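You operate a simulated robot arm through the tools that you are given. There is no shell and no other tool. Be economical: measure what you need, move in short steps, check, and stop when the job is done.

You run a simulated robot arm. Do the job below in one go: nothing can be reset, and whatever is moved stays where it is left.

JOB
Put things in order on the top of the check bench. At the end: the grey bearing block from the top of the check bench is in the orange tub; the blue relay from the top of the check bench is on the grey tray (marked "WORN"); the yellow pin from the top of the check bench is on the blue tin; the gold small brass weight stands where the grey bearing block stood; whatever was shut is shut again. Leave all else as you found it, and nothing knocked over.

Only the result counts: the job must be done as asked and must still hold three seconds after the hand-in. Knocking over, shifting, dropping, spilling or breaking anything else fails it.

ROBOT AND FRAMES
A 7-joint arm with a two-finger parallel gripper, fixed in place. Base frame: the origin is at the foot of the arm, x ahead of it, y to its left, z up; the work surface is at about z = 0. Lengths are in m, angles in degrees, forces in N, time in s.
With the tool pointing down near the work surface it reaches from about 0.22 to 0.58 m from the base axis. Its first joint turns from -66.0 to 66.0 degrees. Payload 2.5 kg.
Tool frame: the origin (TCP) lies between the finger pads and is the grasp point; the fingertips stand 0.023 m ahead of it; z points along the fingers, y is the line along which they close. Largest opening 0.094 m; finger width 0.038, thickness 0.01; the body of the gripper, 0.054 by 0.096 m, starts 0.039 m behind the TCP.
Orientation is that of the tool frame in the base frame, as [roll, pitch, yaw] about the fixed x, y, z axes, in that order (R = Rz(yaw) Ry(pitch) Rx(roll)). With the fingers straight down and closing along the base's y, the tool's x points along the base's -x, its y along +y and its z along -z.

CONTROLS
- The arm moves only by the tool apply_moves. Its argument "commands" is a list of rows, each an object (a shift or turn left out is 0, a gripper value left out holds the last) with "xyz": the shift along the tool's x, y, z in units of 100 mm (1.0 is 100 mm), a list of three; "delta_rot": the turn, a rotation vector about the tool's x, y, z in units of 45 degrees (1.0 is 45 degrees), a list of three; "claw": the gripper command, from -1 (fully open) to 1 (shut), values between in proportion. In form: [{"xyz": [dx, dy, dz], "delta_rot": [rx, ry, rz], "claw": claw}, ...]. A call has 1 to 12 rows; each row is the pose to reach, as a shift and turn from the pose commanded when the call began, along the tool's axes at that moment. A call with a number of a shift or a turn outside -1 to 1 is refused whole. Rows are played at 5 a second. More than 0.05 m and 8.6 degrees between two rows, or a gripper value outside its range, and nothing of the call is played. A pose out of reach is approached as far as the arm can. The call stops where the force on the tool passes 40 N (or 10 N more than at its start, if that is more) or the arm is blocked; 0.2 s more then pass. Each finger travels about 0.108 m/s and halts on what it meets, pressing with about 44 N; the grip force reading is that of the motor and also rises with nothing between the fingers. The clock runs only during rows and for 0.2 s after the last one: add rows that repeat a pose to give the fingers time. The reply holds the time, the measured pose of the TCP, the force on the tool along the base axes, the opening and the grip force, in the units named above and with some noise, and new pictures: "views" is both (left out), scene, wrist or none.
- Cameras (640 x 400 px; columns grow to the right, rows downward): "scene" is fixed at [0.1075, -0.4009, 0.5458]; the picture's right is [0.90, -0.44, 0.00], its down [-0.23, -0.48, -0.84] and it looks along [0.37, 0.76, -0.54] (base axes); focal length 246 px, centre (320, 200). "wrist" rides on the gripper at [0.086, 0.016, -0.074] in the tool frame; the picture's right is [-0.18, 0.98, 0.00], its down [-0.58, -0.11, -0.81] and it looks along [-0.79, -0.15, 0.59] (tool axes); focal length 243 px, centre (320, 200). There is no depth. A picture from a camera that has moved, and an enlarged one, comes with that camera's place and axes in the base frame and with its lens.
- close_up(camera, box): a new picture of the part [left, top, right, bottom] of that camera's present view, enlarged. The clock stands still meanwhile.
- close_job(): hands the job in; it is judged then, once.

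Work in short steps. Places have to be worked out from the pictures, the camera data and where the tool is seen: move nearer, look again, correct. Check each grasp and each placing, and mend what went wrong. You have 120 turns and 170 pictures in all, those below and enlarged ones among them. Open the gripper and draw the arm clear of the work before you hand the job in, unless the task says otherwise; then end with one line.

The tools are called after ">>>" as name(argument=value, ...) on one line, values as JSON. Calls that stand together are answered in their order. apply_moves: Moves the arm, as the interface text tells. Its arguments: {"type":"object","properties":{"commands":{"type":"array","items":{"type":"object","properties":{"xyz":{"type":"array","items":{"type":"number"}},"delta_rot":{"type":"array","items":{"type":"number"}},"claw":{"type":"number"}}}},"views":{"type":"string","enum":["both","scene","wrist","none"]}},"required":["commands"]} The other tools are called the same way: close_up (camera, box) takes an enlarged picture of a part of a camera's view; close_job () hands the job in.

At the start:

```text
time: 0.0
ee_pos: [0.3488, 0.1319, 0.3724]
tcp_rot: [180.0, 0.0, -180.0]
force: [0.1, -0.6, -0.5]
grip_width: 0.094
grip_force: 0.1
```

scene: 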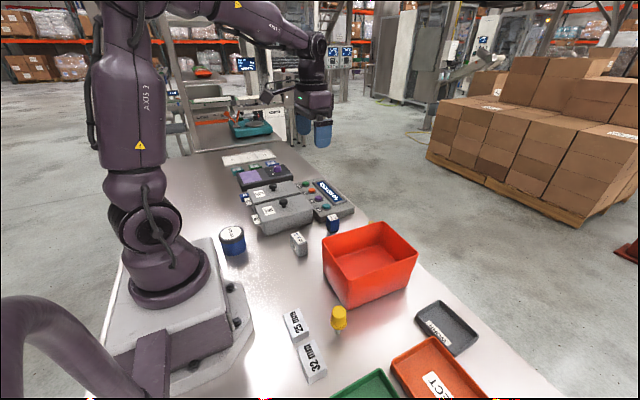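
wrist: 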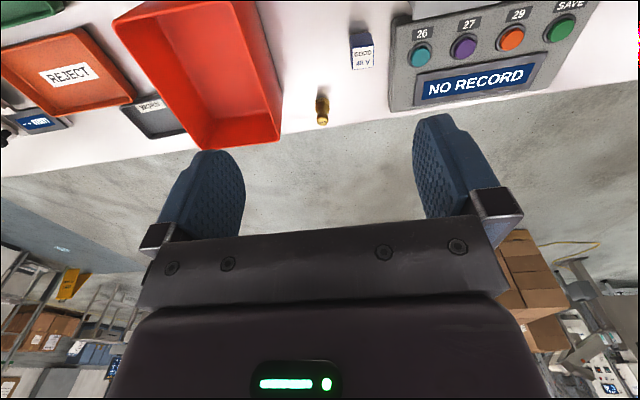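

The pictures show a bench with tubs, trays, small items and some instruments. I'll enlarge the relevant parts first.

>>> close_up(camera="scene", box=[200, 140, 360, 260])

>>> close_up(camera="scene", box=[270, 220, 510, 400])

>>> close_up(camera="wrist", box=[280, 0, 640, 140])

```text
3.33 times, centred on (280, 200) of scene
camera zoom: at [0.1075, -0.4009, 0.5458], right [0.9, -0.44, 0.0], down [-0.23, -0.48, -0.84], along [0.37, 0.76, -0.54], focal length 822 px, centre (453, 200)
```

zoom: 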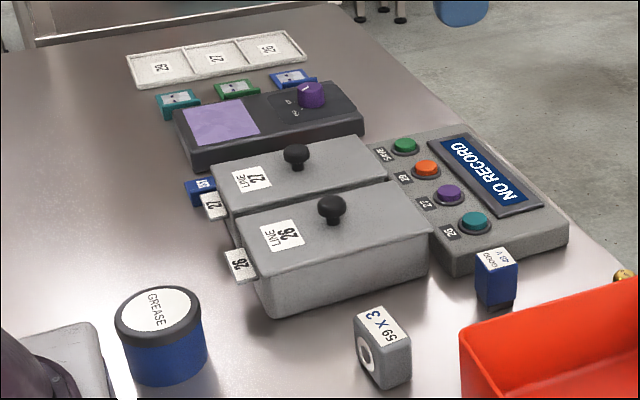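

```text
2.22 times, centred on (390, 310) of scene
camera zoom: at [0.1075, -0.4009, 0.5458], right [0.9, -0.44, 0.0], down [-0.23, -0.48, -0.84], along [0.37, 0.76, -0.54], focal length 548 px, centre (164, -44)
```

zoom: 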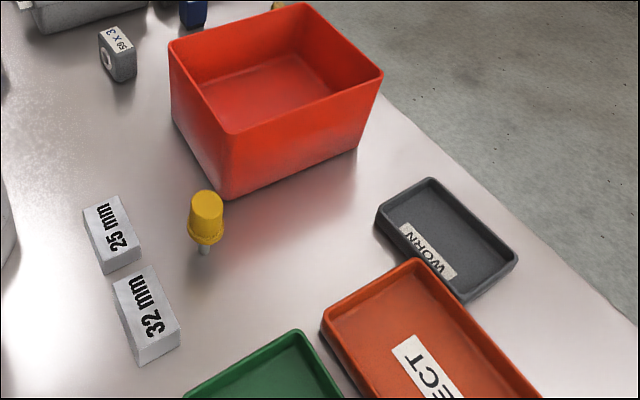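

```text
1.78 times, centred on (460, 70) of wrist
camera zoom: at [0.261, 0.1464, 0.4472], right [0.18, 0.98, 0.0], down [0.58, -0.11, 0.81], along [0.79, -0.15, -0.59], focal length 431 px, centre (71, 431)
```

zoom: 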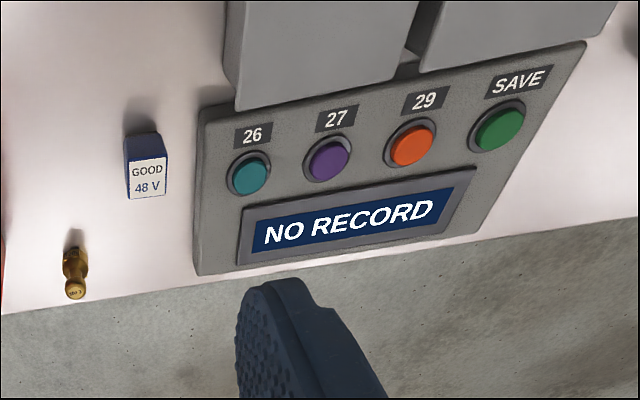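

Estimates (base frame): bearing block about (0.29, 0.13), relay about (0.435, 0.18), weight about (0.53, 0.105), pin about (0.28, -0.145), tin about (0.11, 0.22), tub centre about (0.45, 0.0), WORN tray about (0.51, -0.24). I'll lower toward the bearing block for a closer look.

>>> apply_moves(commands=[{"xyz": [0.2, 0, 0.35]}, {"xyz": [0.4, -0.03, 0.7]}, {"xyz": [0.56, -0.05, 1.0]}, {"xyz": [0.56, -0.05, 1.0]}, {"xyz": [0.56, -0.05, 1.0]}])

```text
time: 1.2
ee_pos: [0.2918, 0.1256, 0.2717]
tcp_rot: [180.0, -0.1, -180.0]
force: [-0.1, -0.6, 1.0]
grip_width: 0.0939
grip_force: 0.2
camera wrist: at [0.2032, 0.1413, 0.3473], right [0.18, 0.98, 0.0], down [0.58, -0.11, 0.81], along [0.79, -0.15, -0.59], focal length 243 px, centre (320, 200)
```

scene: 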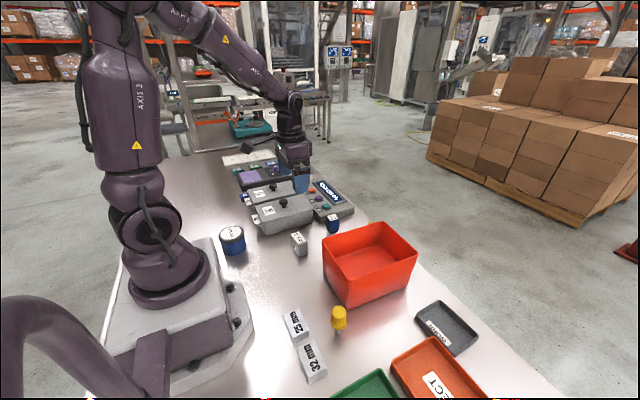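
wrist: 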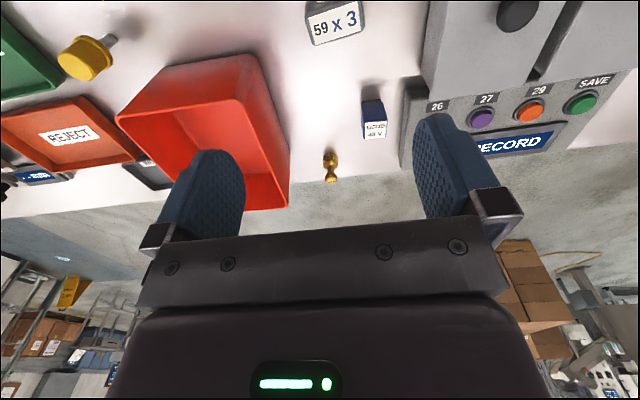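

The bearing block is near (0.298, 0.137), top near z 0.05. I enlarge it to find its yaw.

>>> close_up(camera="wrist", box=[260, 0, 420, 100])

>>> close_up(camera="scene", box=[270, 210, 350, 260])

>>> close_up(camera="wrist", box=[280, 80, 440, 180])

```text
4.00 times, centred on (340, 50) of wrist
camera zoom: at [0.2032, 0.1413, 0.3473], right [0.18, 0.98, 0.0], down [0.58, -0.11, 0.81], along [0.79, -0.15, -0.59], focal length 970 px, centre (240, 800)
```

zoom: 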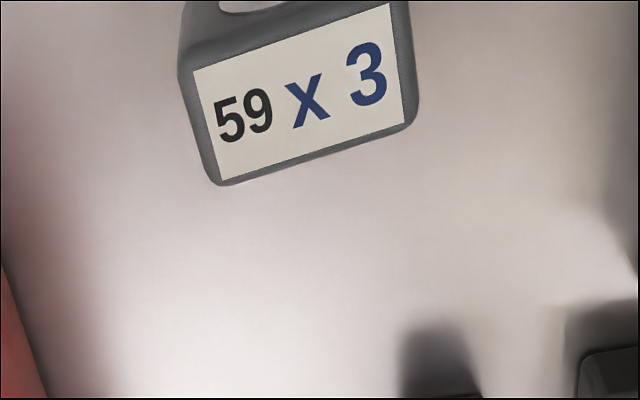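

```text
8.00 times, centred on (310, 235) of scene
camera zoom: at [0.1075, -0.401, 0.5458], right [0.9, -0.44, 0.0], down [-0.23, -0.48, -0.84], along [0.37, 0.76, -0.54], focal length 1972 px, centre (400, -80)
```

zoom: 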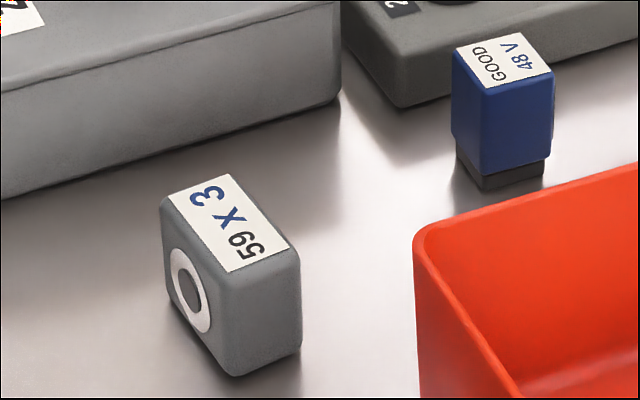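

```text
4.00 times, centred on (360, 130) of wrist
camera zoom: at [0.2032, 0.1413, 0.3473], right [0.18, 0.98, 0.0], down [0.58, -0.11, 0.81], along [0.79, -0.15, -0.59], focal length 970 px, centre (160, 480)
```

zoom: 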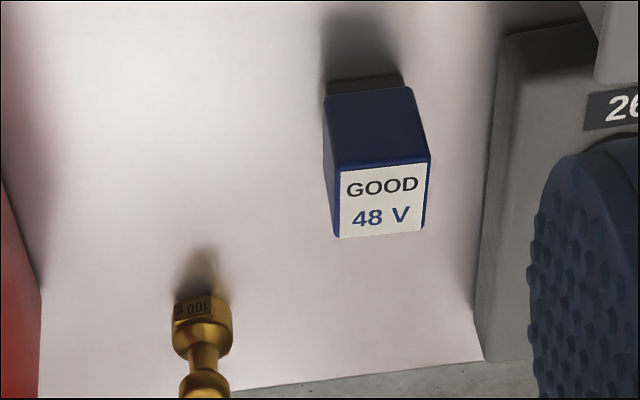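

Block: about 0.055 x 0.03 in plan, yaw about +5°, centre (0.2985, 0.1397), 0.05 high. I'll hover above with matched yaw and check.

>>> apply_moves(commands=[{"xyz": [-0.03, 0.07, 0.35], "delta_rot": [0, 0, -0.055]}, {"xyz": [-0.065, 0.14, 0.7], "delta_rot": [0, 0, -0.11]}, {"xyz": [-0.065, 0.14, 1.0], "delta_rot": [0, 0, -0.11]}, {"xyz": [-0.065, 0.14, 1.0], "delta_rot": [0, 0, -0.11]}])

```text
time: 2.2
ee_pos: [0.298, 0.1402, 0.1734]
tcp_rot: [-180.0, 0.0, -175.0]
force: [0.4, 0.2, -0.7]
grip_width: 0.0939
grip_force: 0.0
camera wrist: at [0.2107, 0.1486, 0.2478], right [0.1, 1.0, 0.0], down [0.59, -0.06, 0.81], along [0.8, -0.08, -0.59], focal length 243 px, centre (320, 200)
```

scene: 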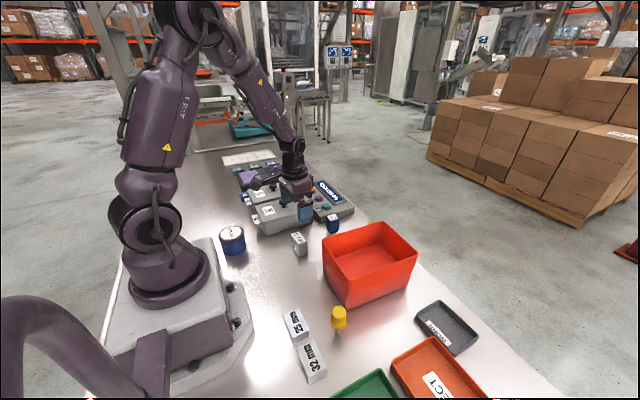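
wrist: 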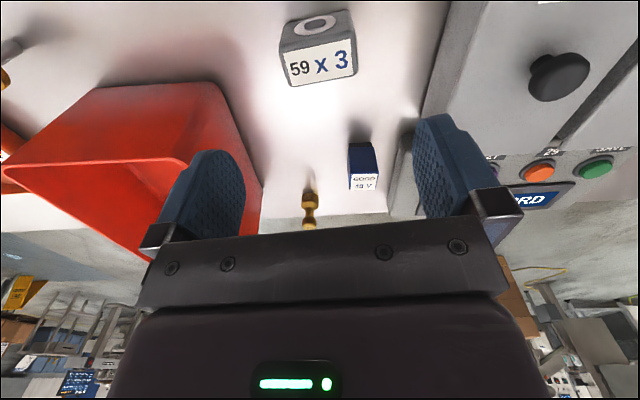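

Consistent: block centre (0.299, 0.140), yaw about 4.5°. Descending astride it.

>>> apply_moves(commands=[{"xyz": [0, 0, 0.35]}, {"xyz": [0, 0, 0.7]}, {"xyz": [0, 0, 1.0]}, {"xyz": [0, 0, 1.0]}])

```text
time: 3.2
ee_pos: [0.299, 0.1394, 0.0724]
tcp_rot: [180.0, 0.1, -175.0]
force: [0.4, 0.3, -0.8]
grip_width: 0.0941
grip_force: 0.0
camera wrist: at [0.211, 0.1462, 0.1477], right [0.1, 1.0, 0.0], down [0.59, -0.06, 0.81], along [0.8, -0.08, -0.59], focal length 243 px, centre (320, 200)
```

scene: 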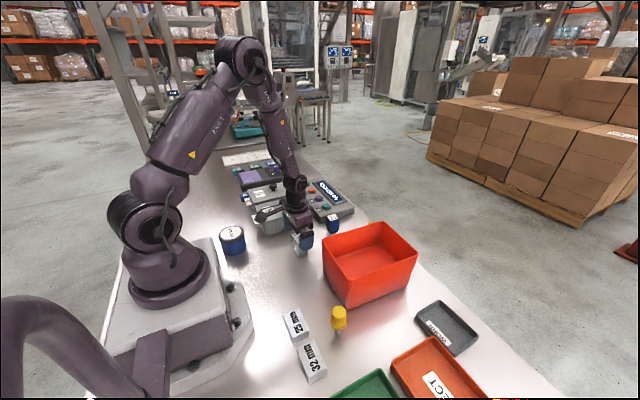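
wrist: 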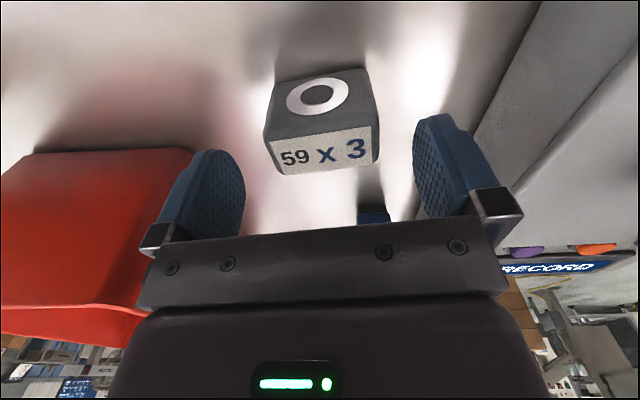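

Block is centred between the fingers. Descend to z≈0.03 and close.

>>> apply_moves(commands=[{"xyz": [0, 0, 0.2]}, {"xyz": [0, 0, 0.43]}, {"xyz": [0, 0, 0.43]}, {"xyz": [0, 0, 0.43], "claw": 1}, {"xyz": [0, 0, 0.43], "claw": 1}, {"xyz": [0, 0, 0.43], "claw": 1}, {"xyz": [0, 0, 0.43], "claw": 1}], views="wrist")

```text
time: 4.8
ee_pos: [0.299, 0.1381, 0.029]
tcp_rot: [180.0, 0.0, -175.1]
force: [0.8, 0.5, 0.6]
grip_width: 0.06
grip_force: 43.5
camera wrist: at [0.2107, 0.1471, 0.1042], right [0.1, 1.0, 0.0], down [0.59, -0.06, 0.81], along [0.8, -0.08, -0.59], focal length 243 px, centre (320, 200)
```

wrist: 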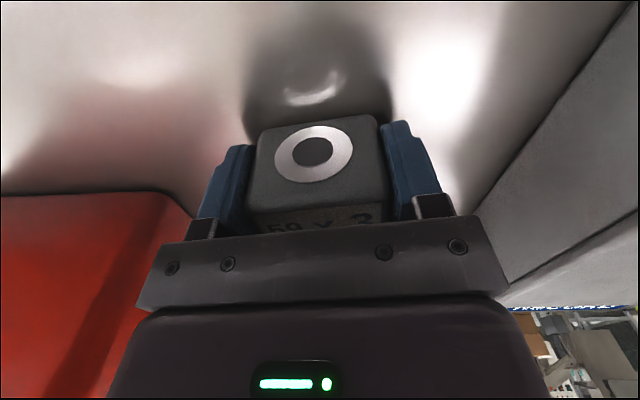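

Grasped (0.060 wide). Lift straight up, then travel over toward the tub (rim about x 0.33–0.53, y -0.10–0.05, z 0.10).

>>> apply_moves(commands=[{"xyz": [0, 0, -0.3]}, {"xyz": [0, 0, -0.65]}, {"xyz": [0, 0, -1.0]}, {"xyz": [0, 0, -1.0]}], views="none")

>>> apply_moves(commands=[{"xyz": [0, 0, -0.35]}, {"xyz": [0, 0, -0.7]}, {"xyz": [-0.24, -0.3, -0.7]}, {"xyz": [-0.48, -0.6, -0.7], "delta_rot": [0, 0, 0.055]}, {"xyz": [-0.725, -0.896, -0.7], "delta_rot": [0, 0, 0.11]}, {"xyz": [-0.725, -0.896, -0.7], "delta_rot": [0, 0, 0.11]}])

```text
time: 5.8
ee_pos: [0.2987, 0.1401, 0.1283]
tcp_rot: [-179.9, 0.0, -175.1]
force: [0.2, 0.2, -0.3]
grip_width: 0.0
grip_force: 42.2
```

```text
time: 7.2
ee_pos: [0.3806, 0.0576, 0.1988]
tcp_rot: [180.0, -0.1, -180.0]
force: [0.0, -0.1, -0.2]
grip_width: 0.0
grip_force: 42.1
camera wrist: at [0.2937, 0.0717, 0.2732], right [0.18, 0.98, 0.0], down [0.58, -0.11, 0.81], along [0.79, -0.15, -0.59], focal length 243 px, centre (320, 200)
```

scene: 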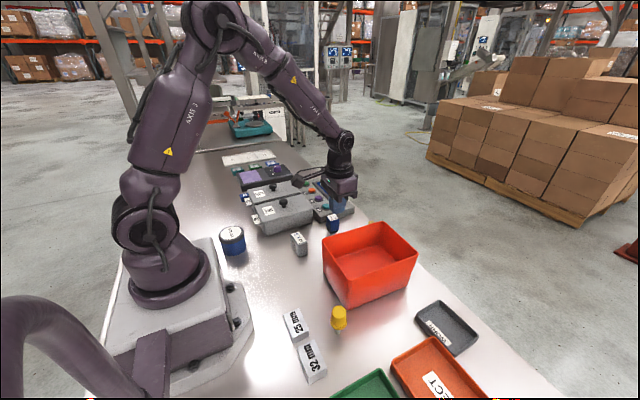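
wrist: 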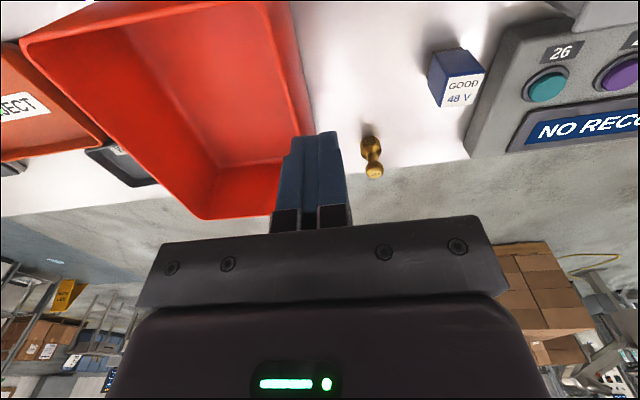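

The fingers shut to 0: the block slipped out and stayed behind. Look at where it is now.

>>> close_up(camera="scene", box=[270, 210, 350, 260])

```text
8.00 times, centred on (310, 235) of scene
camera zoom: at [0.1075, -0.401, 0.5458], right [0.9, -0.44, 0.0], down [-0.23, -0.48, -0.84], along [0.37, 0.76, -0.54], focal length 1972 px, centre (400, -80)
```

zoom: 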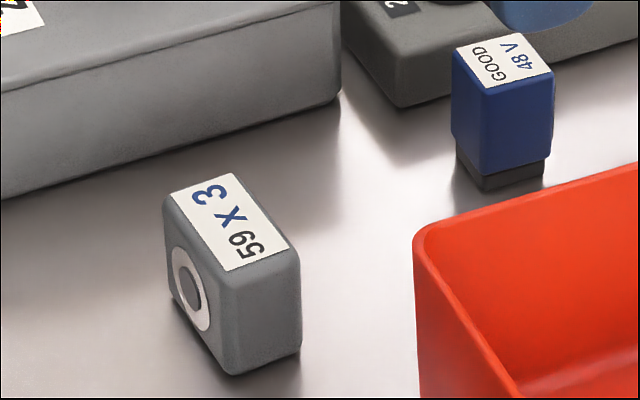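

The block hasn't moved; its end faces slip. I'll try gripping across its 0.03 thickness instead: turn the tool about 95° and return above it.

>>> apply_moves(commands=[{"xyz": [0.13, 0.13, 0], "delta_rot": [0, 0, -0.17], "claw": -1}, {"xyz": [0.27, 0.27, 0], "delta_rot": [0, 0, -0.34]}, {"xyz": [0.4, 0.4, 0], "delta_rot": [0, 0, -0.51]}, {"xyz": [0.54, 0.54, 0], "delta_rot": [0, 0, -0.68]}, {"xyz": [0.67, 0.67, 0], "delta_rot": [0, 0, -0.85]}, {"xyz": [0.81, 0.82, 0], "delta_rot": [0, 0, -1.0]}, {"xyz": [0.81, 0.82, 0], "delta_rot": [0, 0, -1.0]}], views="none")

>>> apply_moves(commands=[{"delta_rot": [0, 0, -0.17]}, {"delta_rot": [0, 0, -0.34]}, {"delta_rot": [0, 0, -0.51]}, {"delta_rot": [0, 0, -0.68]}, {"delta_rot": [0, 0, -0.85]}, {"delta_rot": [0, 0, -1.0]}, {"delta_rot": [0, 0, -1.0]}])

```text
time: 8.8
ee_pos: [0.2985, 0.1393, 0.1994]
tcp_rot: [180.0, 0.0, -134.8]
force: [0.0, -0.6, -0.4]
grip_width: 0.0939
grip_force: 0.0
```

```text
time: 10.4
ee_pos: [0.2974, 0.1392, 0.1989]
tcp_rot: [-180.0, 0.0, -89.8]
force: [0.4, 0.1, 0.3]
grip_width: 0.0941
grip_force: 0.2
camera wrist: at [0.2807, 0.0518, 0.2743], right [-0.98, 0.18, 0.0], down [0.11, 0.58, 0.81], along [0.15, 0.79, -0.59], focal length 243 px, centre (320, 200)
```

scene: 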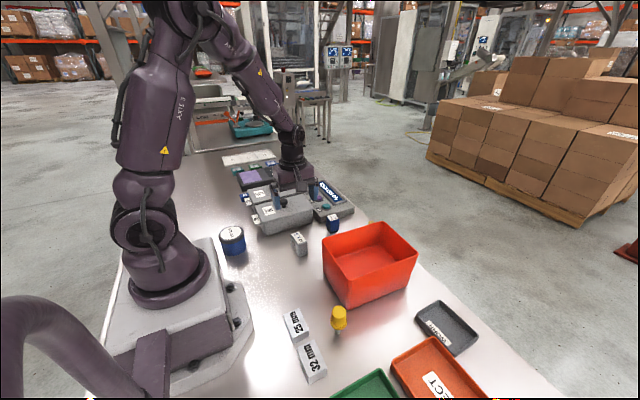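
wrist: 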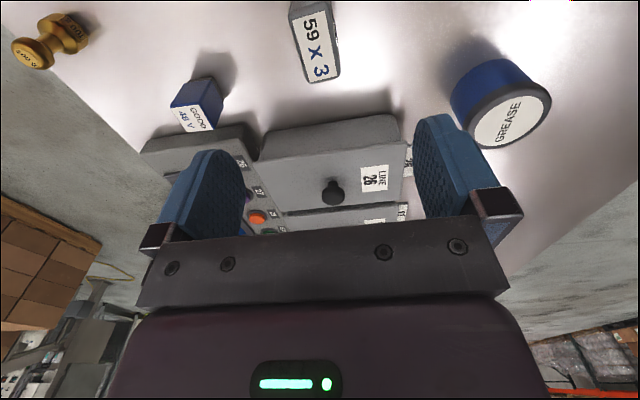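

Now fingers close along x; block sits centred under me. Rotate 4° more and descend partway.

>>> apply_moves(commands=[{"xyz": [0, -0.01, 0.35], "delta_rot": [0, 0, -0.09]}, {"xyz": [0, -0.01, 0.7], "delta_rot": [0, 0, -0.09]}, {"xyz": [0, -0.01, 1.0], "delta_rot": [0, 0, -0.09]}, {"xyz": [0, -0.01, 1.0], "delta_rot": [0, 0, -0.09]}], views="wrist")

```text
time: 11.4
ee_pos: [0.2978, 0.138, 0.0999]
tcp_rot: [-179.9, -0.1, -85.9]
force: [-0.2, -0.1, -0.4]
grip_width: 0.094
grip_force: 0.0
camera wrist: at [0.2878, 0.0494, 0.1743], right [-0.99, 0.11, 0.0], down [0.07, 0.59, 0.81], along [0.09, 0.8, -0.59], focal length 243 px, centre (320, 200)
```

wrist: 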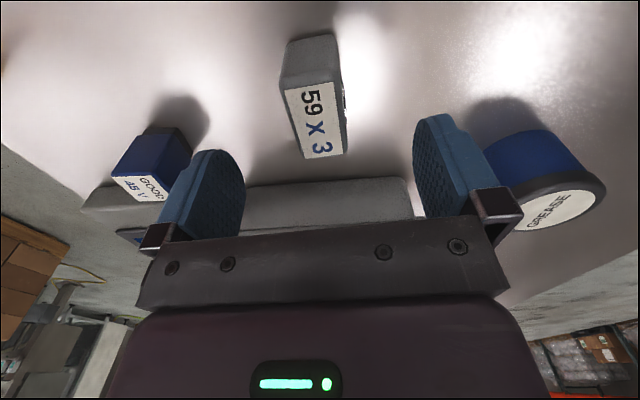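

Centred well enough. Descend to z≈0.027, close and hold, then look.

>>> apply_moves(commands=[{"xyz": [0, 0, 0.3]}, {"xyz": [0, 0, 0.6]}, {"xyz": [0, 0, 0.73]}, {"xyz": [0, 0, 0.73]}, {"xyz": [0, 0, 0.73], "claw": 1}, {"xyz": [0, 0, 0.73], "claw": 1}, {"xyz": [0, 0, 0.73], "claw": 1}, {"xyz": [0, 0, 0.73], "claw": 1}], views="wrist")

>>> apply_moves(commands=[{"xyz": [0, 0, -0.05]}, {"xyz": [0, 0, -0.1]}, {"xyz": [0, 0, -0.15]}, {"xyz": [0, 0, -0.2]}, {"xyz": [0, 0, -0.25]}, {"xyz": [0, 0, -0.3]}])

```text
time: 13.2
ee_pos: [0.298, 0.1382, 0.0257]
tcp_rot: [-179.9, -0.1, -85.9]
force: [0.4, 0.5, 0.1]
grip_width: 0.0338
grip_force: 44.0
camera wrist: at [0.2872, 0.051, 0.1004], right [-0.99, 0.11, 0.0], down [0.07, 0.59, 0.81], along [0.09, 0.8, -0.59], focal length 243 px, centre (320, 200)
```

wrist: 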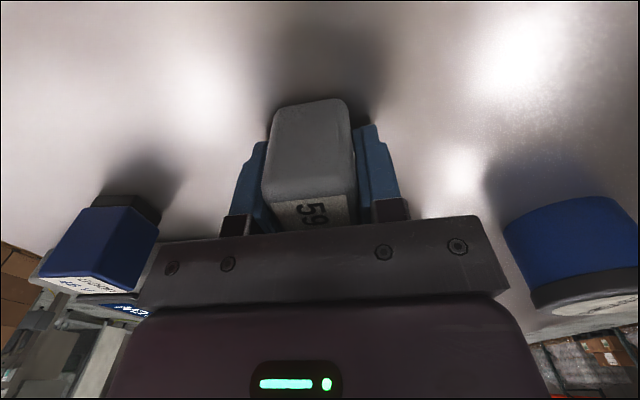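

```text
time: 14.6
ee_pos: [0.299, 0.139, 0.0545]
tcp_rot: [180.0, -0.1, -86.0]
force: [-0.6, 1.0, -3.2]
grip_width: 0.0337
grip_force: 43.9
camera wrist: at [0.2877, 0.0507, 0.131], right [-0.99, 0.11, 0.0], down [0.07, 0.59, 0.81], along [0.09, 0.8, -0.59], focal length 243 px, centre (320, 200)
```

scene: 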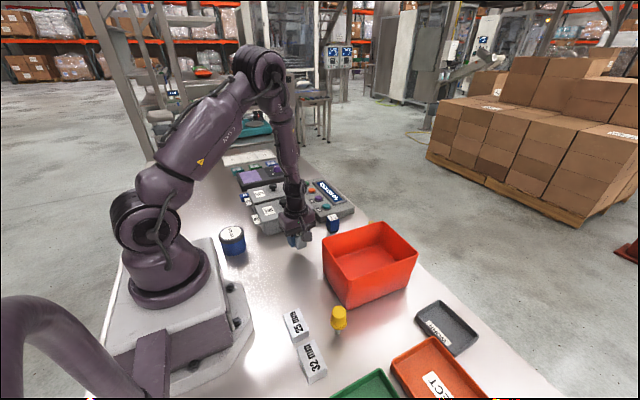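
wrist: 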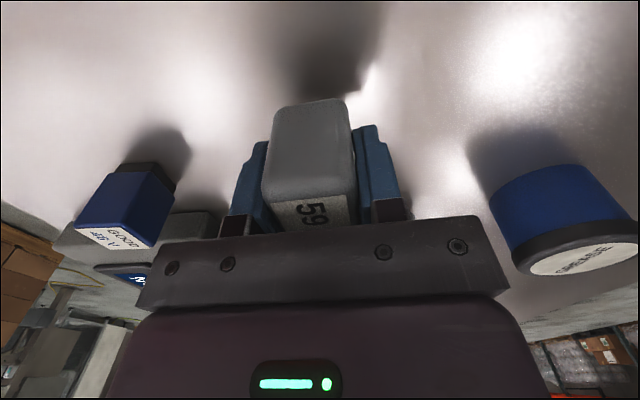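

Held this time (about 3 N weight). Lift high, then turn the tool back while moving over the tub.

>>> apply_moves(commands=[{"xyz": [0, 0, -0.2]}, {"xyz": [0, 0, -0.4]}, {"xyz": [0, 0, -0.6]}, {"xyz": [0, 0, -0.8]}, {"xyz": [0, 0, -1.0]}, {"xyz": [0, 0, -1.0]}], views="none")

>>> apply_moves(commands=[{"xyz": [0, 0, -0.2]}, {"xyz": [0, 0, -0.45]}, {"xyz": [0.16, -0.15, -0.45], "delta_rot": [0, 0, 0.17]}, {"xyz": [0.33, -0.3, -0.45], "delta_rot": [0, 0, 0.34]}, {"xyz": [0.5, -0.45, -0.45], "delta_rot": [0, 0, 0.51]}, {"xyz": [0.66, -0.6, -0.45], "delta_rot": [0, 0, 0.68]}, {"xyz": [0.83, -0.75, -0.45], "delta_rot": [0, 0, 0.85]}, {"xyz": [1.0, -0.9, -0.45], "delta_rot": [0, 0, 1.0]}, {"xyz": [1.0, -0.9, -0.45], "delta_rot": [0, 0, 1.0]}], views="none")

>>> apply_moves(commands=[{"xyz": [0.02, -0.16, 0], "delta_rot": [0, 0, 0.17]}, {"xyz": [0.04, -0.32, 0], "delta_rot": [0, 0, 0.34]}, {"xyz": [0.06, -0.48, 0], "delta_rot": [0, 0, 0.51]}, {"xyz": [0.08, -0.64, 0], "delta_rot": [0, 0, 0.68]}, {"xyz": [0.1, -0.8, 0], "delta_rot": [0, 0, 0.85]}, {"xyz": [0.126, -0.96, 0], "delta_rot": [0, 0, 1.0]}, {"xyz": [0.126, -0.96, 0], "delta_rot": [0, 0, 1.0]}])

```text
time: 16.0
ee_pos: [0.2993, 0.1405, 0.1566]
tcp_rot: [180.0, 0.0, -85.9]
force: [-0.2, 0.5, -4.2]
grip_width: 0.0338
grip_force: 44.3
```

```text
time: 18.0
ee_pos: [0.3969, 0.0444, 0.2015]
tcp_rot: [180.0, 0.0, -131.0]
force: [-0.3, -0.8, -3.9]
grip_width: 0.0338
grip_force: 43.8
```

```text
time: 19.6
ee_pos: [0.4603, -0.0265, 0.2021]
tcp_rot: [180.0, 0.0, -176.0]
force: [-1.4, -0.1, -2.9]
grip_width: 0.0337
grip_force: 44.7
camera wrist: at [0.3718, -0.0168, 0.2768], right [0.12, 0.99, 0.0], down [0.59, -0.07, 0.81], along [0.8, -0.09, -0.59], focal length 243 px, centre (320, 200)
```

scene: 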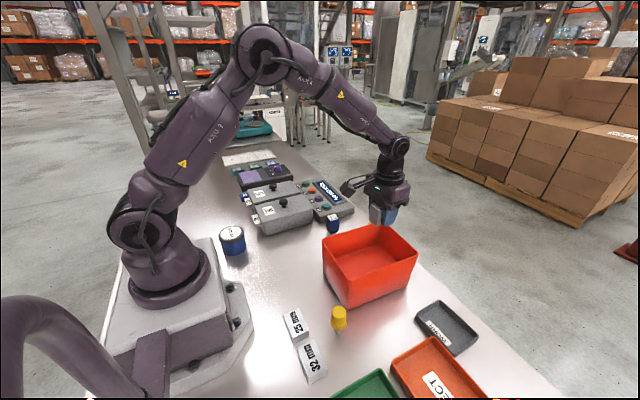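
wrist: 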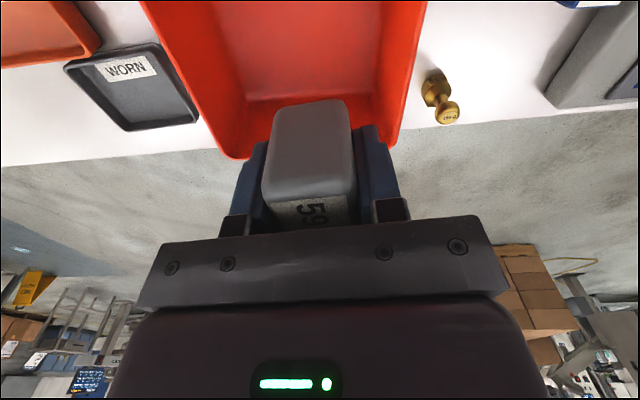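

Block is over the tub. Shift 1 cm to centre it and descend to about z 0.10.

>>> apply_moves(commands=[{"xyz": [0.1, -0.09, 0]}, {"xyz": [0.1, -0.09, 0.3]}, {"xyz": [0.1, -0.09, 0.6]}, {"xyz": [0.1, -0.09, 0.9]}, {"xyz": [0.1, -0.09, 1.0]}, {"xyz": [0.1, -0.09, 1.0]}])

```text
time: 21.0
ee_pos: [0.4506, -0.0373, 0.1006]
tcp_rot: [179.9, 0.0, -175.9]
force: [0.2, 0.1, -3.9]
grip_width: 0.0338
grip_force: 43.6
camera wrist: at [0.3628, -0.0277, 0.1757], right [0.11, 0.99, 0.0], down [0.59, -0.07, 0.81], along [0.8, -0.09, -0.59], focal length 243 px, centre (320, 200)
```

scene: 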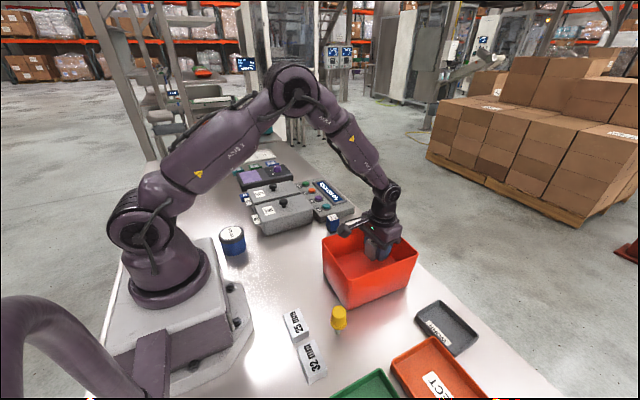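
wrist: 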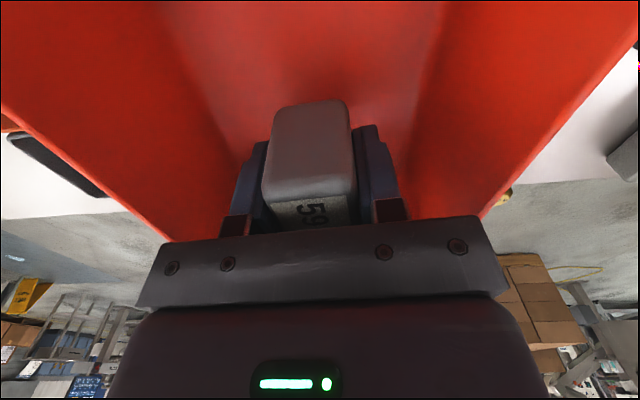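

Centred. Shift 1.5 cm forward to give the camera bracket room, and lower gently to the floor of the tub.

>>> apply_moves(commands=[{"xyz": [-0.15, 0, 0]}, {"xyz": [-0.15, 0, 0.2]}, {"xyz": [-0.15, 0, 0.4]}, {"xyz": [-0.15, 0, 0.55]}, {"xyz": [-0.15, 0, 0.62]}, {"xyz": [-0.15, 0, 0.66]}, {"xyz": [-0.15, 0, 0.66]}])

```text
time: 22.0
ee_pos: [0.4701, -0.0349, 0.0596]
tcp_rot: [-180.0, 0.4, -175.9]
force: [-3.9, 0.3, 8.3]
grip_width: 0.0337
grip_force: 44.6
stopped in row 4: the force on the tool passed its limit (the readings are from after the stop); the commanded pose is now the measured one
camera wrist: at [0.3807, -0.0259, 0.1334], right [0.11, 0.99, 0.0], down [0.58, -0.07, 0.81], along [0.81, -0.09, -0.59], focal length 243 px, centre (320, 200)
```

scene: 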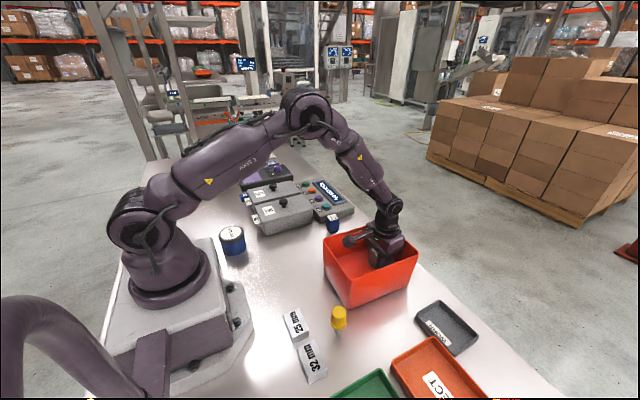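
wrist: 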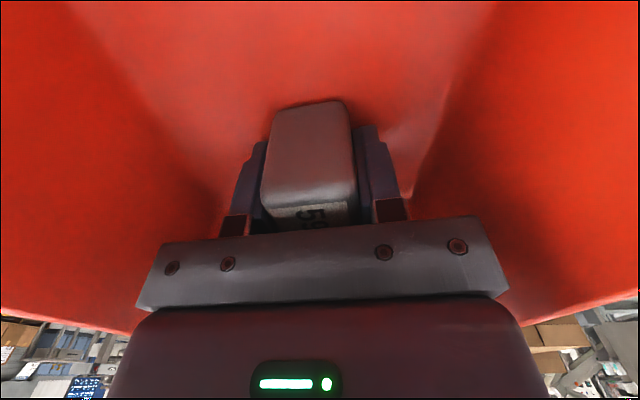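

Contact at z 0.06 with the block's front end against the tub's tapered far wall. Lift 2.5 cm, move 2.7 cm back and 0.5 cm to the right.

>>> apply_moves(commands=[{"xyz": [0, 0, -0.15]}, {"xyz": [0, 0, -0.3]}, {"xyz": [0.27, -0.05, -0.3]}, {"xyz": [0.27, -0.05, -0.3]}])

>>> close_up(camera="scene", box=[300, 200, 440, 320])

```text
time: 23.0
ee_pos: [0.443, -0.0432, 0.0882]
tcp_rot: [-179.8, 0.5, -175.9]
force: [0.4, 0.4, -3.8]
grip_width: 0.034
grip_force: 44.2
camera wrist: at [0.354, -0.0339, 0.1629], right [0.11, 0.99, 0.0], down [0.58, -0.07, 0.81], along [0.8, -0.09, -0.59], focal length 243 px, centre (320, 200)
```

scene: 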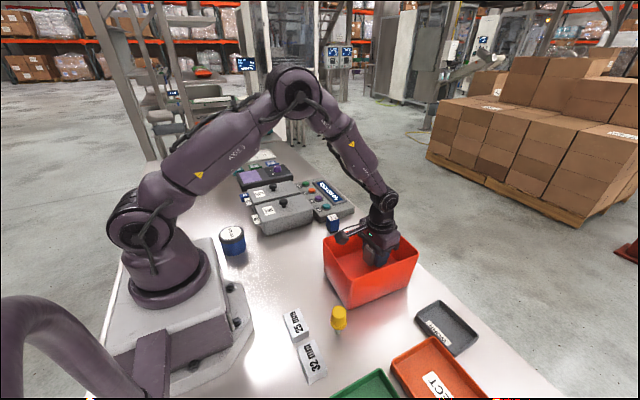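
wrist: 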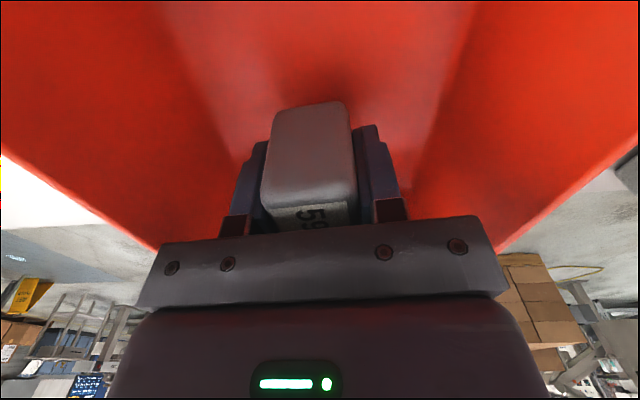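

```text
3.33 times, centred on (370, 260) of scene
camera zoom: at [0.1075, -0.401, 0.5458], right [0.9, -0.44, 0.0], down [-0.23, -0.48, -0.84], along [0.37, 0.76, -0.54], focal length 822 px, centre (153, 0)
```

zoom: 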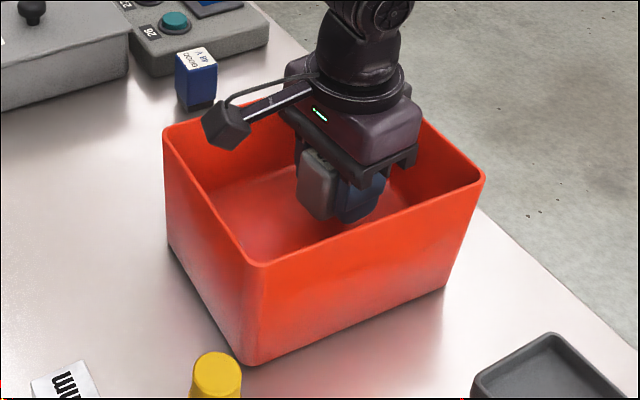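

The tub shows essentially no displacement. The camera bracket is a solid body near the left wall, so I take x≈0.451 as a compromise and lower slowly.

>>> apply_moves(commands=[{"xyz": [-0.08, 0, 0]}, {"xyz": [-0.08, 0, 0.12]}, {"xyz": [-0.08, 0, 0.24]}, {"xyz": [-0.08, 0, 0.34]}, {"xyz": [-0.08, 0, 0.42]}, {"xyz": [-0.08, 0, 0.47]}, {"xyz": [-0.08, 0, 0.5]}, {"xyz": [-0.08, 0, 0.5]}])

>>> close_up(camera="scene", box=[300, 200, 440, 320])

```text
time: 24.0
ee_pos: [0.4521, -0.0415, 0.0591]
tcp_rot: [-179.9, 0.5, -176.0]
force: [-1.1, -0.4, 5.5]
grip_width: 0.0338
grip_force: 44.1
stopped in row 5: the force on the tool passed its limit (the readings are from after the stop); the commanded pose is now the measured one
camera wrist: at [0.3637, -0.0323, 0.1334], right [0.11, 0.99, 0.0], down [0.58, -0.07, 0.81], along [0.81, -0.09, -0.59], focal length 243 px, centre (320, 200)
```

scene: 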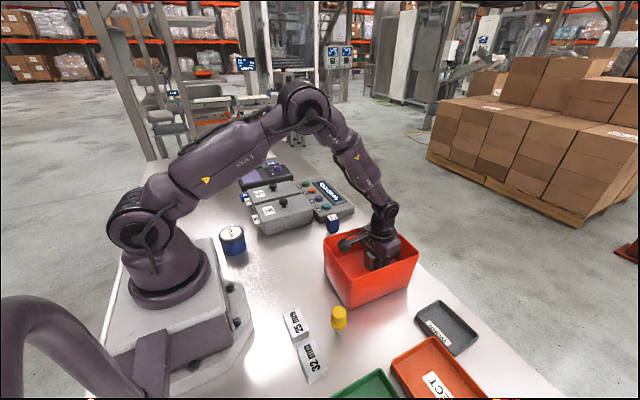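
wrist: 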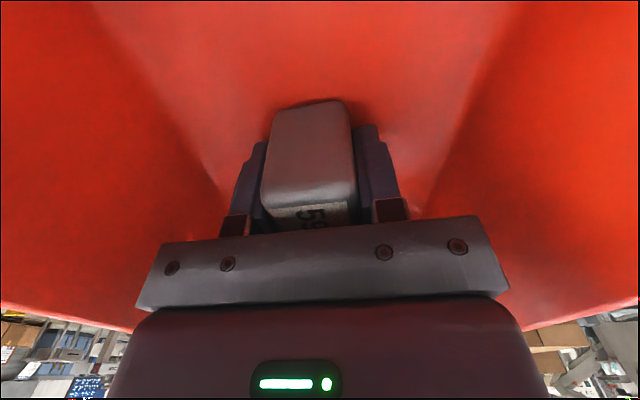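

```text
3.33 times, centred on (370, 260) of scene
camera zoom: at [0.1075, -0.4009, 0.5458], right [0.9, -0.44, 0.0], down [-0.23, -0.48, -0.84], along [0.37, 0.76, -0.54], focal length 822 px, centre (153, 0)
```

zoom: 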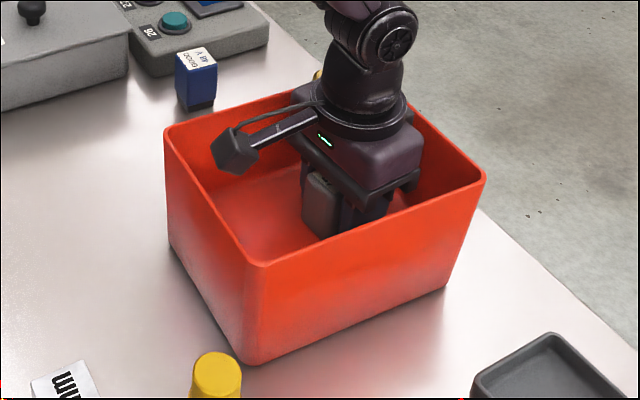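

Same contact height at a different spot, purely vertical, and the shadow meets the block's base: the tub floor is there (z≈0.03). Release slightly and back up.

>>> apply_moves(commands=[{"claw": -0.3}, {"claw": -0.3}, {"claw": -0.3}, {"xyz": [0, 0, -0.1], "claw": -0.3}, {"xyz": [0, 0, -0.4]}, {"xyz": [0, 0, -0.7]}, {"xyz": [0, 0, -1.0]}, {"xyz": [0, 0, -1.0]}])

>>> close_up(camera="scene", box=[300, 200, 440, 320])

```text
time: 25.8
ee_pos: [0.4511, -0.0413, 0.1595]
tcp_rot: [179.9, 0.3, -175.9]
force: [0.6, -0.7, -0.2]
grip_width: 0.0611
grip_force: 0.0
camera wrist: at [0.3618, -0.0327, 0.2335], right [0.11, 0.99, 0.0], down [0.58, -0.07, 0.81], along [0.81, -0.09, -0.59], focal length 243 px, centre (320, 200)
```

scene: 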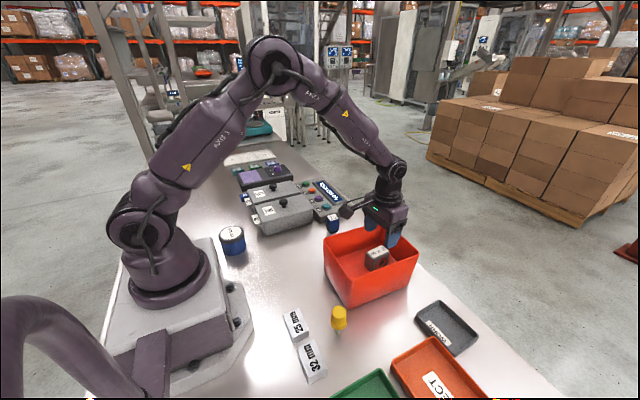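
wrist: 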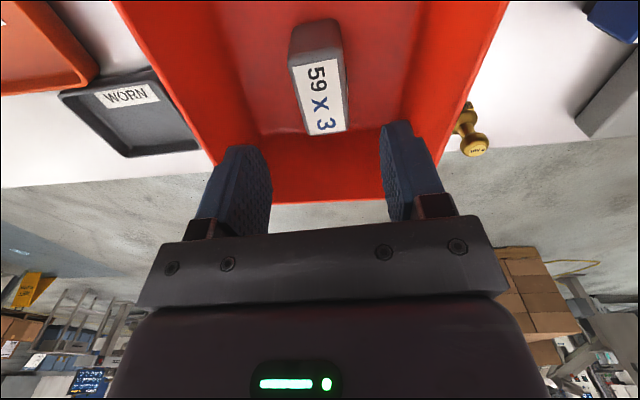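

```text
3.33 times, centred on (370, 260) of scene
camera zoom: at [0.1075, -0.4009, 0.5458], right [0.9, -0.44, 0.0], down [-0.23, -0.48, -0.84], along [0.37, 0.76, -0.54], focal length 822 px, centre (153, 0)
```

zoom: 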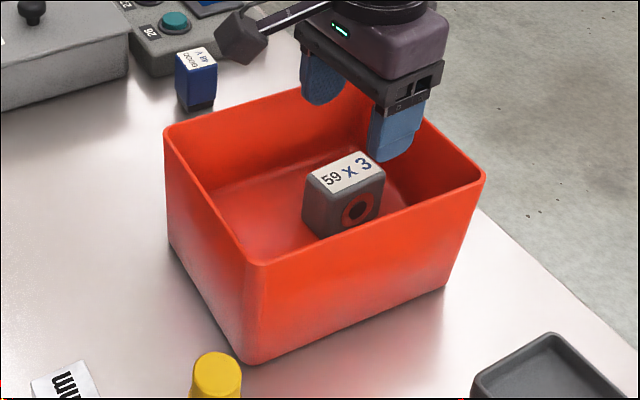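

Block stands in the tub. Next the brass weight at about (0.53, 0.097): move above it with a narrower opening, clear of the tub.

>>> apply_moves(commands=[{"xyz": [0, 0, -0.4], "claw": -0.1}, {"xyz": [-0.2, 0.3, -0.4], "delta_rot": [0, 0, 0.09]}, {"xyz": [-0.45, 0.65, -0.4], "delta_rot": [0, 0, 0.09]}, {"xyz": [-0.7, 1.0, -0.4], "delta_rot": [0, 0, 0.09]}, {"xyz": [-0.7, 1.0, -0.4], "delta_rot": [0, 0, 0.09]}])

```text
time: 27.0
ee_pos: [0.5136, 0.0646, 0.1994]
tcp_rot: [-179.9, 0.4, 180.0]
force: [0.8, -0.3, -0.6]
grip_width: 0.0516
grip_force: 0.0
camera wrist: at [0.4264, 0.0804, 0.2736], right [0.18, 0.98, 0.0], down [0.58, -0.11, 0.81], along [0.8, -0.15, -0.59], focal length 243 px, centre (320, 200)
```

scene: 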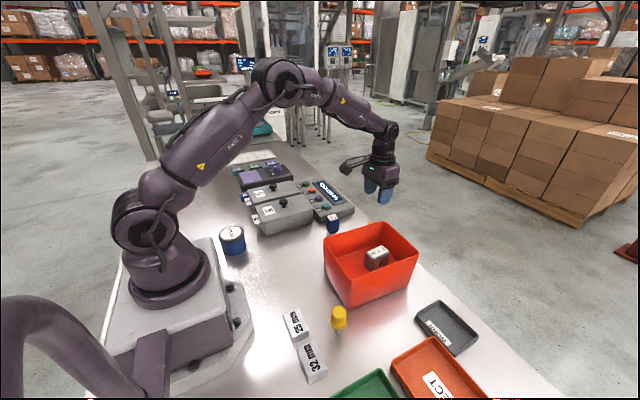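
wrist: 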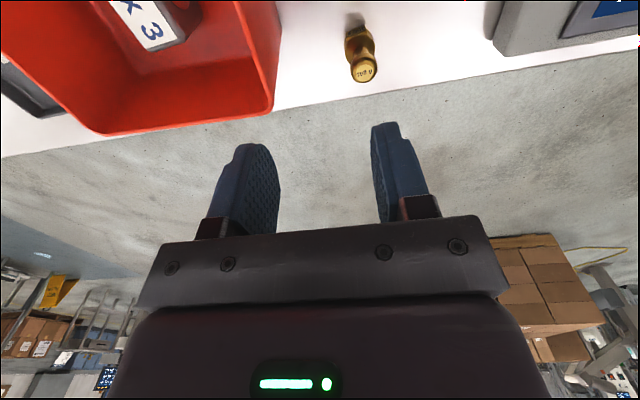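

>>> close_up(camera="wrist", box=[310, 0, 410, 100])

```text
4.00 times, centred on (360, 50) of wrist
camera zoom: at [0.4264, 0.0804, 0.2736], right [0.18, 0.98, 0.0], down [0.58, -0.11, 0.81], along [0.8, -0.15, -0.59], focal length 970 px, centre (160, 800)
```

zoom: 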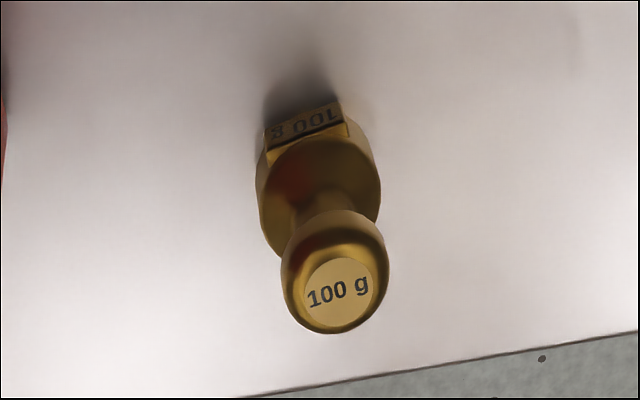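

Weight at about (0.5365, 0.0985), body dia about 0.033, knob higher. Move above and lower to z 0.10 for a check.

>>> apply_moves(commands=[{"xyz": [-0.12, 0.17, 0], "claw": -0.28}, {"xyz": [-0.23, 0.34, 0]}, {"xyz": [-0.23, 0.34, 0.35]}, {"xyz": [-0.23, 0.34, 0.7]}, {"xyz": [-0.23, 0.34, 0.9]}, {"xyz": [-0.23, 0.34, 0.9]}])

>>> close_up(camera="wrist", box=[220, 60, 420, 200])

```text
time: 28.4
ee_pos: [0.538, 0.0987, 0.1098]
tcp_rot: [179.9, 0.5, 180.0]
force: [-0.1, -0.8, -0.2]
grip_width: 0.0602
grip_force: 0.1
camera wrist: at [0.4501, 0.1132, 0.1831], right [0.18, 0.98, 0.0], down [0.57, -0.11, 0.81], along [0.8, -0.15, -0.58], focal length 243 px, centre (320, 200)
```

scene: 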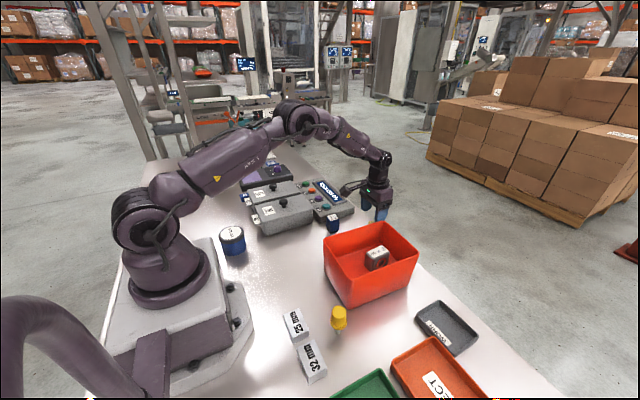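
wrist: 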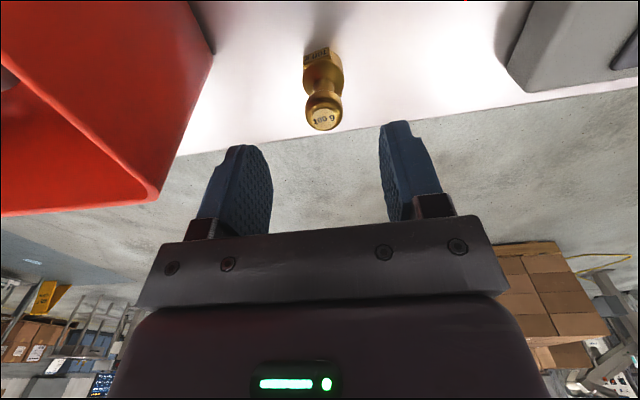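

```text
2.86 times, centred on (320, 130) of wrist
camera zoom: at [0.4501, 0.1132, 0.1831], right [0.18, 0.98, 0.0], down [0.57, -0.11, 0.81], along [0.8, -0.15, -0.58], focal length 693 px, centre (320, 400)
```

zoom: 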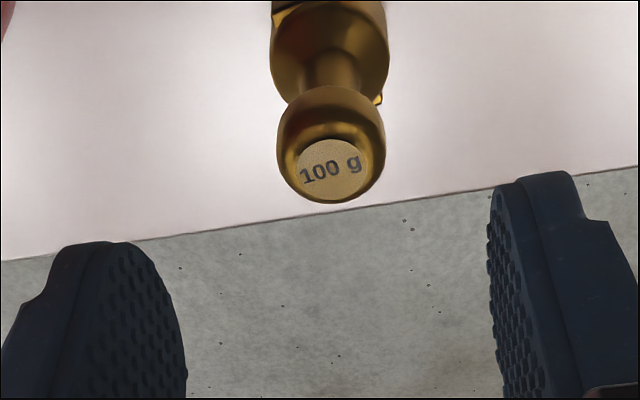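

Aligned with the tool axis. Descend to z≈0.028 and close on the weight's body.

>>> apply_moves(commands=[{"xyz": [0, 0.01, 0.3]}, {"xyz": [0, 0.01, 0.55]}, {"xyz": [0, 0.01, 0.75]}, {"xyz": [0, 0.01, 0.81]}, {"xyz": [0, 0.01, 0.81]}, {"xyz": [0, 0.01, 0.81], "claw": 1}, {"xyz": [0, 0.01, 0.81], "claw": 1}, {"xyz": [0, 0.01, 0.81], "claw": 1}])

>>> apply_moves(commands=[{"xyz": [0, 0, -0.06]}, {"xyz": [0, 0, -0.12]}, {"xyz": [0, 0, -0.2]}, {"xyz": [0, 0, -0.3]}, {"xyz": [0, 0, -0.3]}])

```text
time: 30.2
ee_pos: [0.5377, 0.0979, 0.027]
tcp_rot: [-180.0, 0.3, -180.0]
force: [-0.8, 1.0, 0.0]
grip_width: 0.0284
grip_force: 43.2
camera wrist: at [0.4503, 0.1142, 0.1014], right [0.18, 0.98, 0.0], down [0.58, -0.11, 0.81], along [0.8, -0.15, -0.59], focal length 243 px, centre (320, 200)
```

scene: 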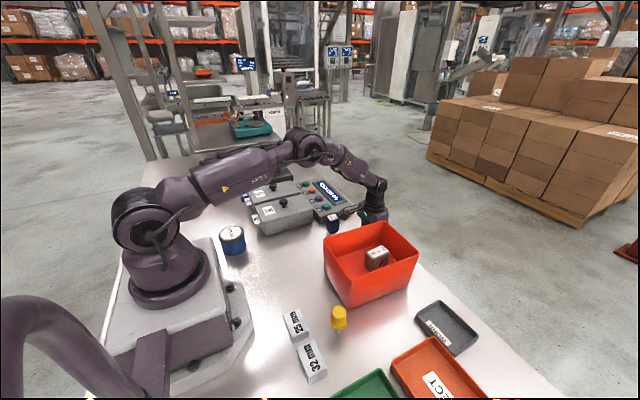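
wrist: 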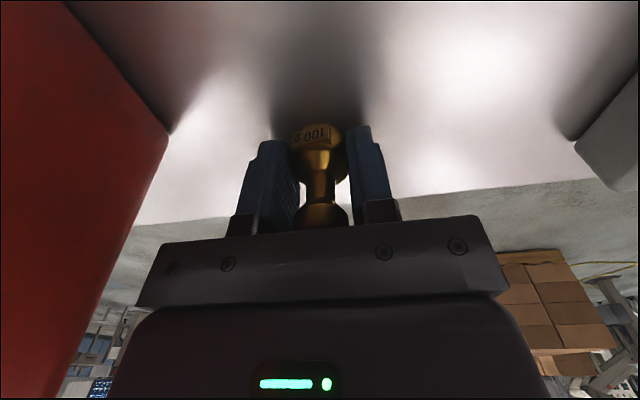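

```text
time: 31.4
ee_pos: [0.538, 0.0989, 0.0581]
tcp_rot: [179.9, 0.4, 180.0]
force: [1.2, 0.0, -1.9]
grip_width: 0.0284
grip_force: 43.9
camera wrist: at [0.4497, 0.1143, 0.133], right [0.18, 0.98, 0.0], down [0.58, -0.11, 0.81], along [0.8, -0.15, -0.59], focal length 243 px, centre (320, 200)
```

scene: 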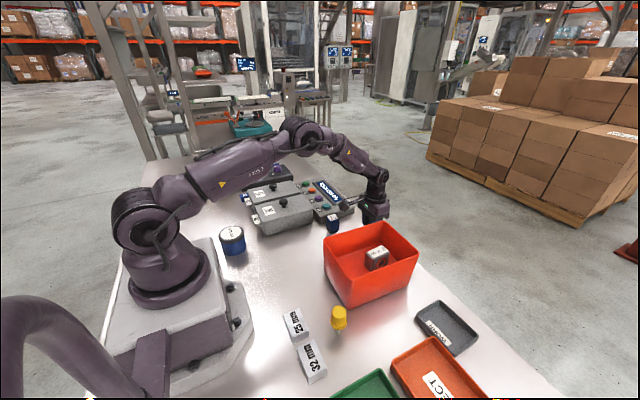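
wrist: 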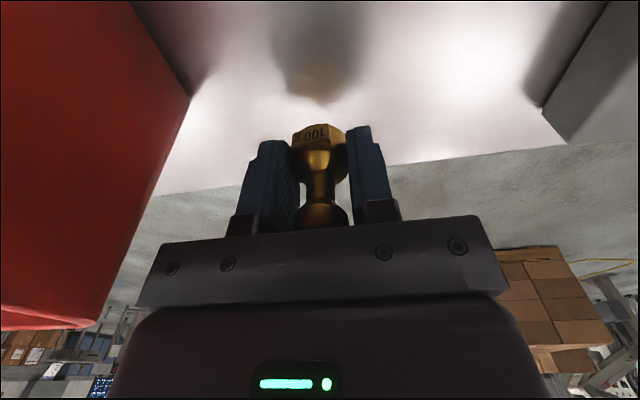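

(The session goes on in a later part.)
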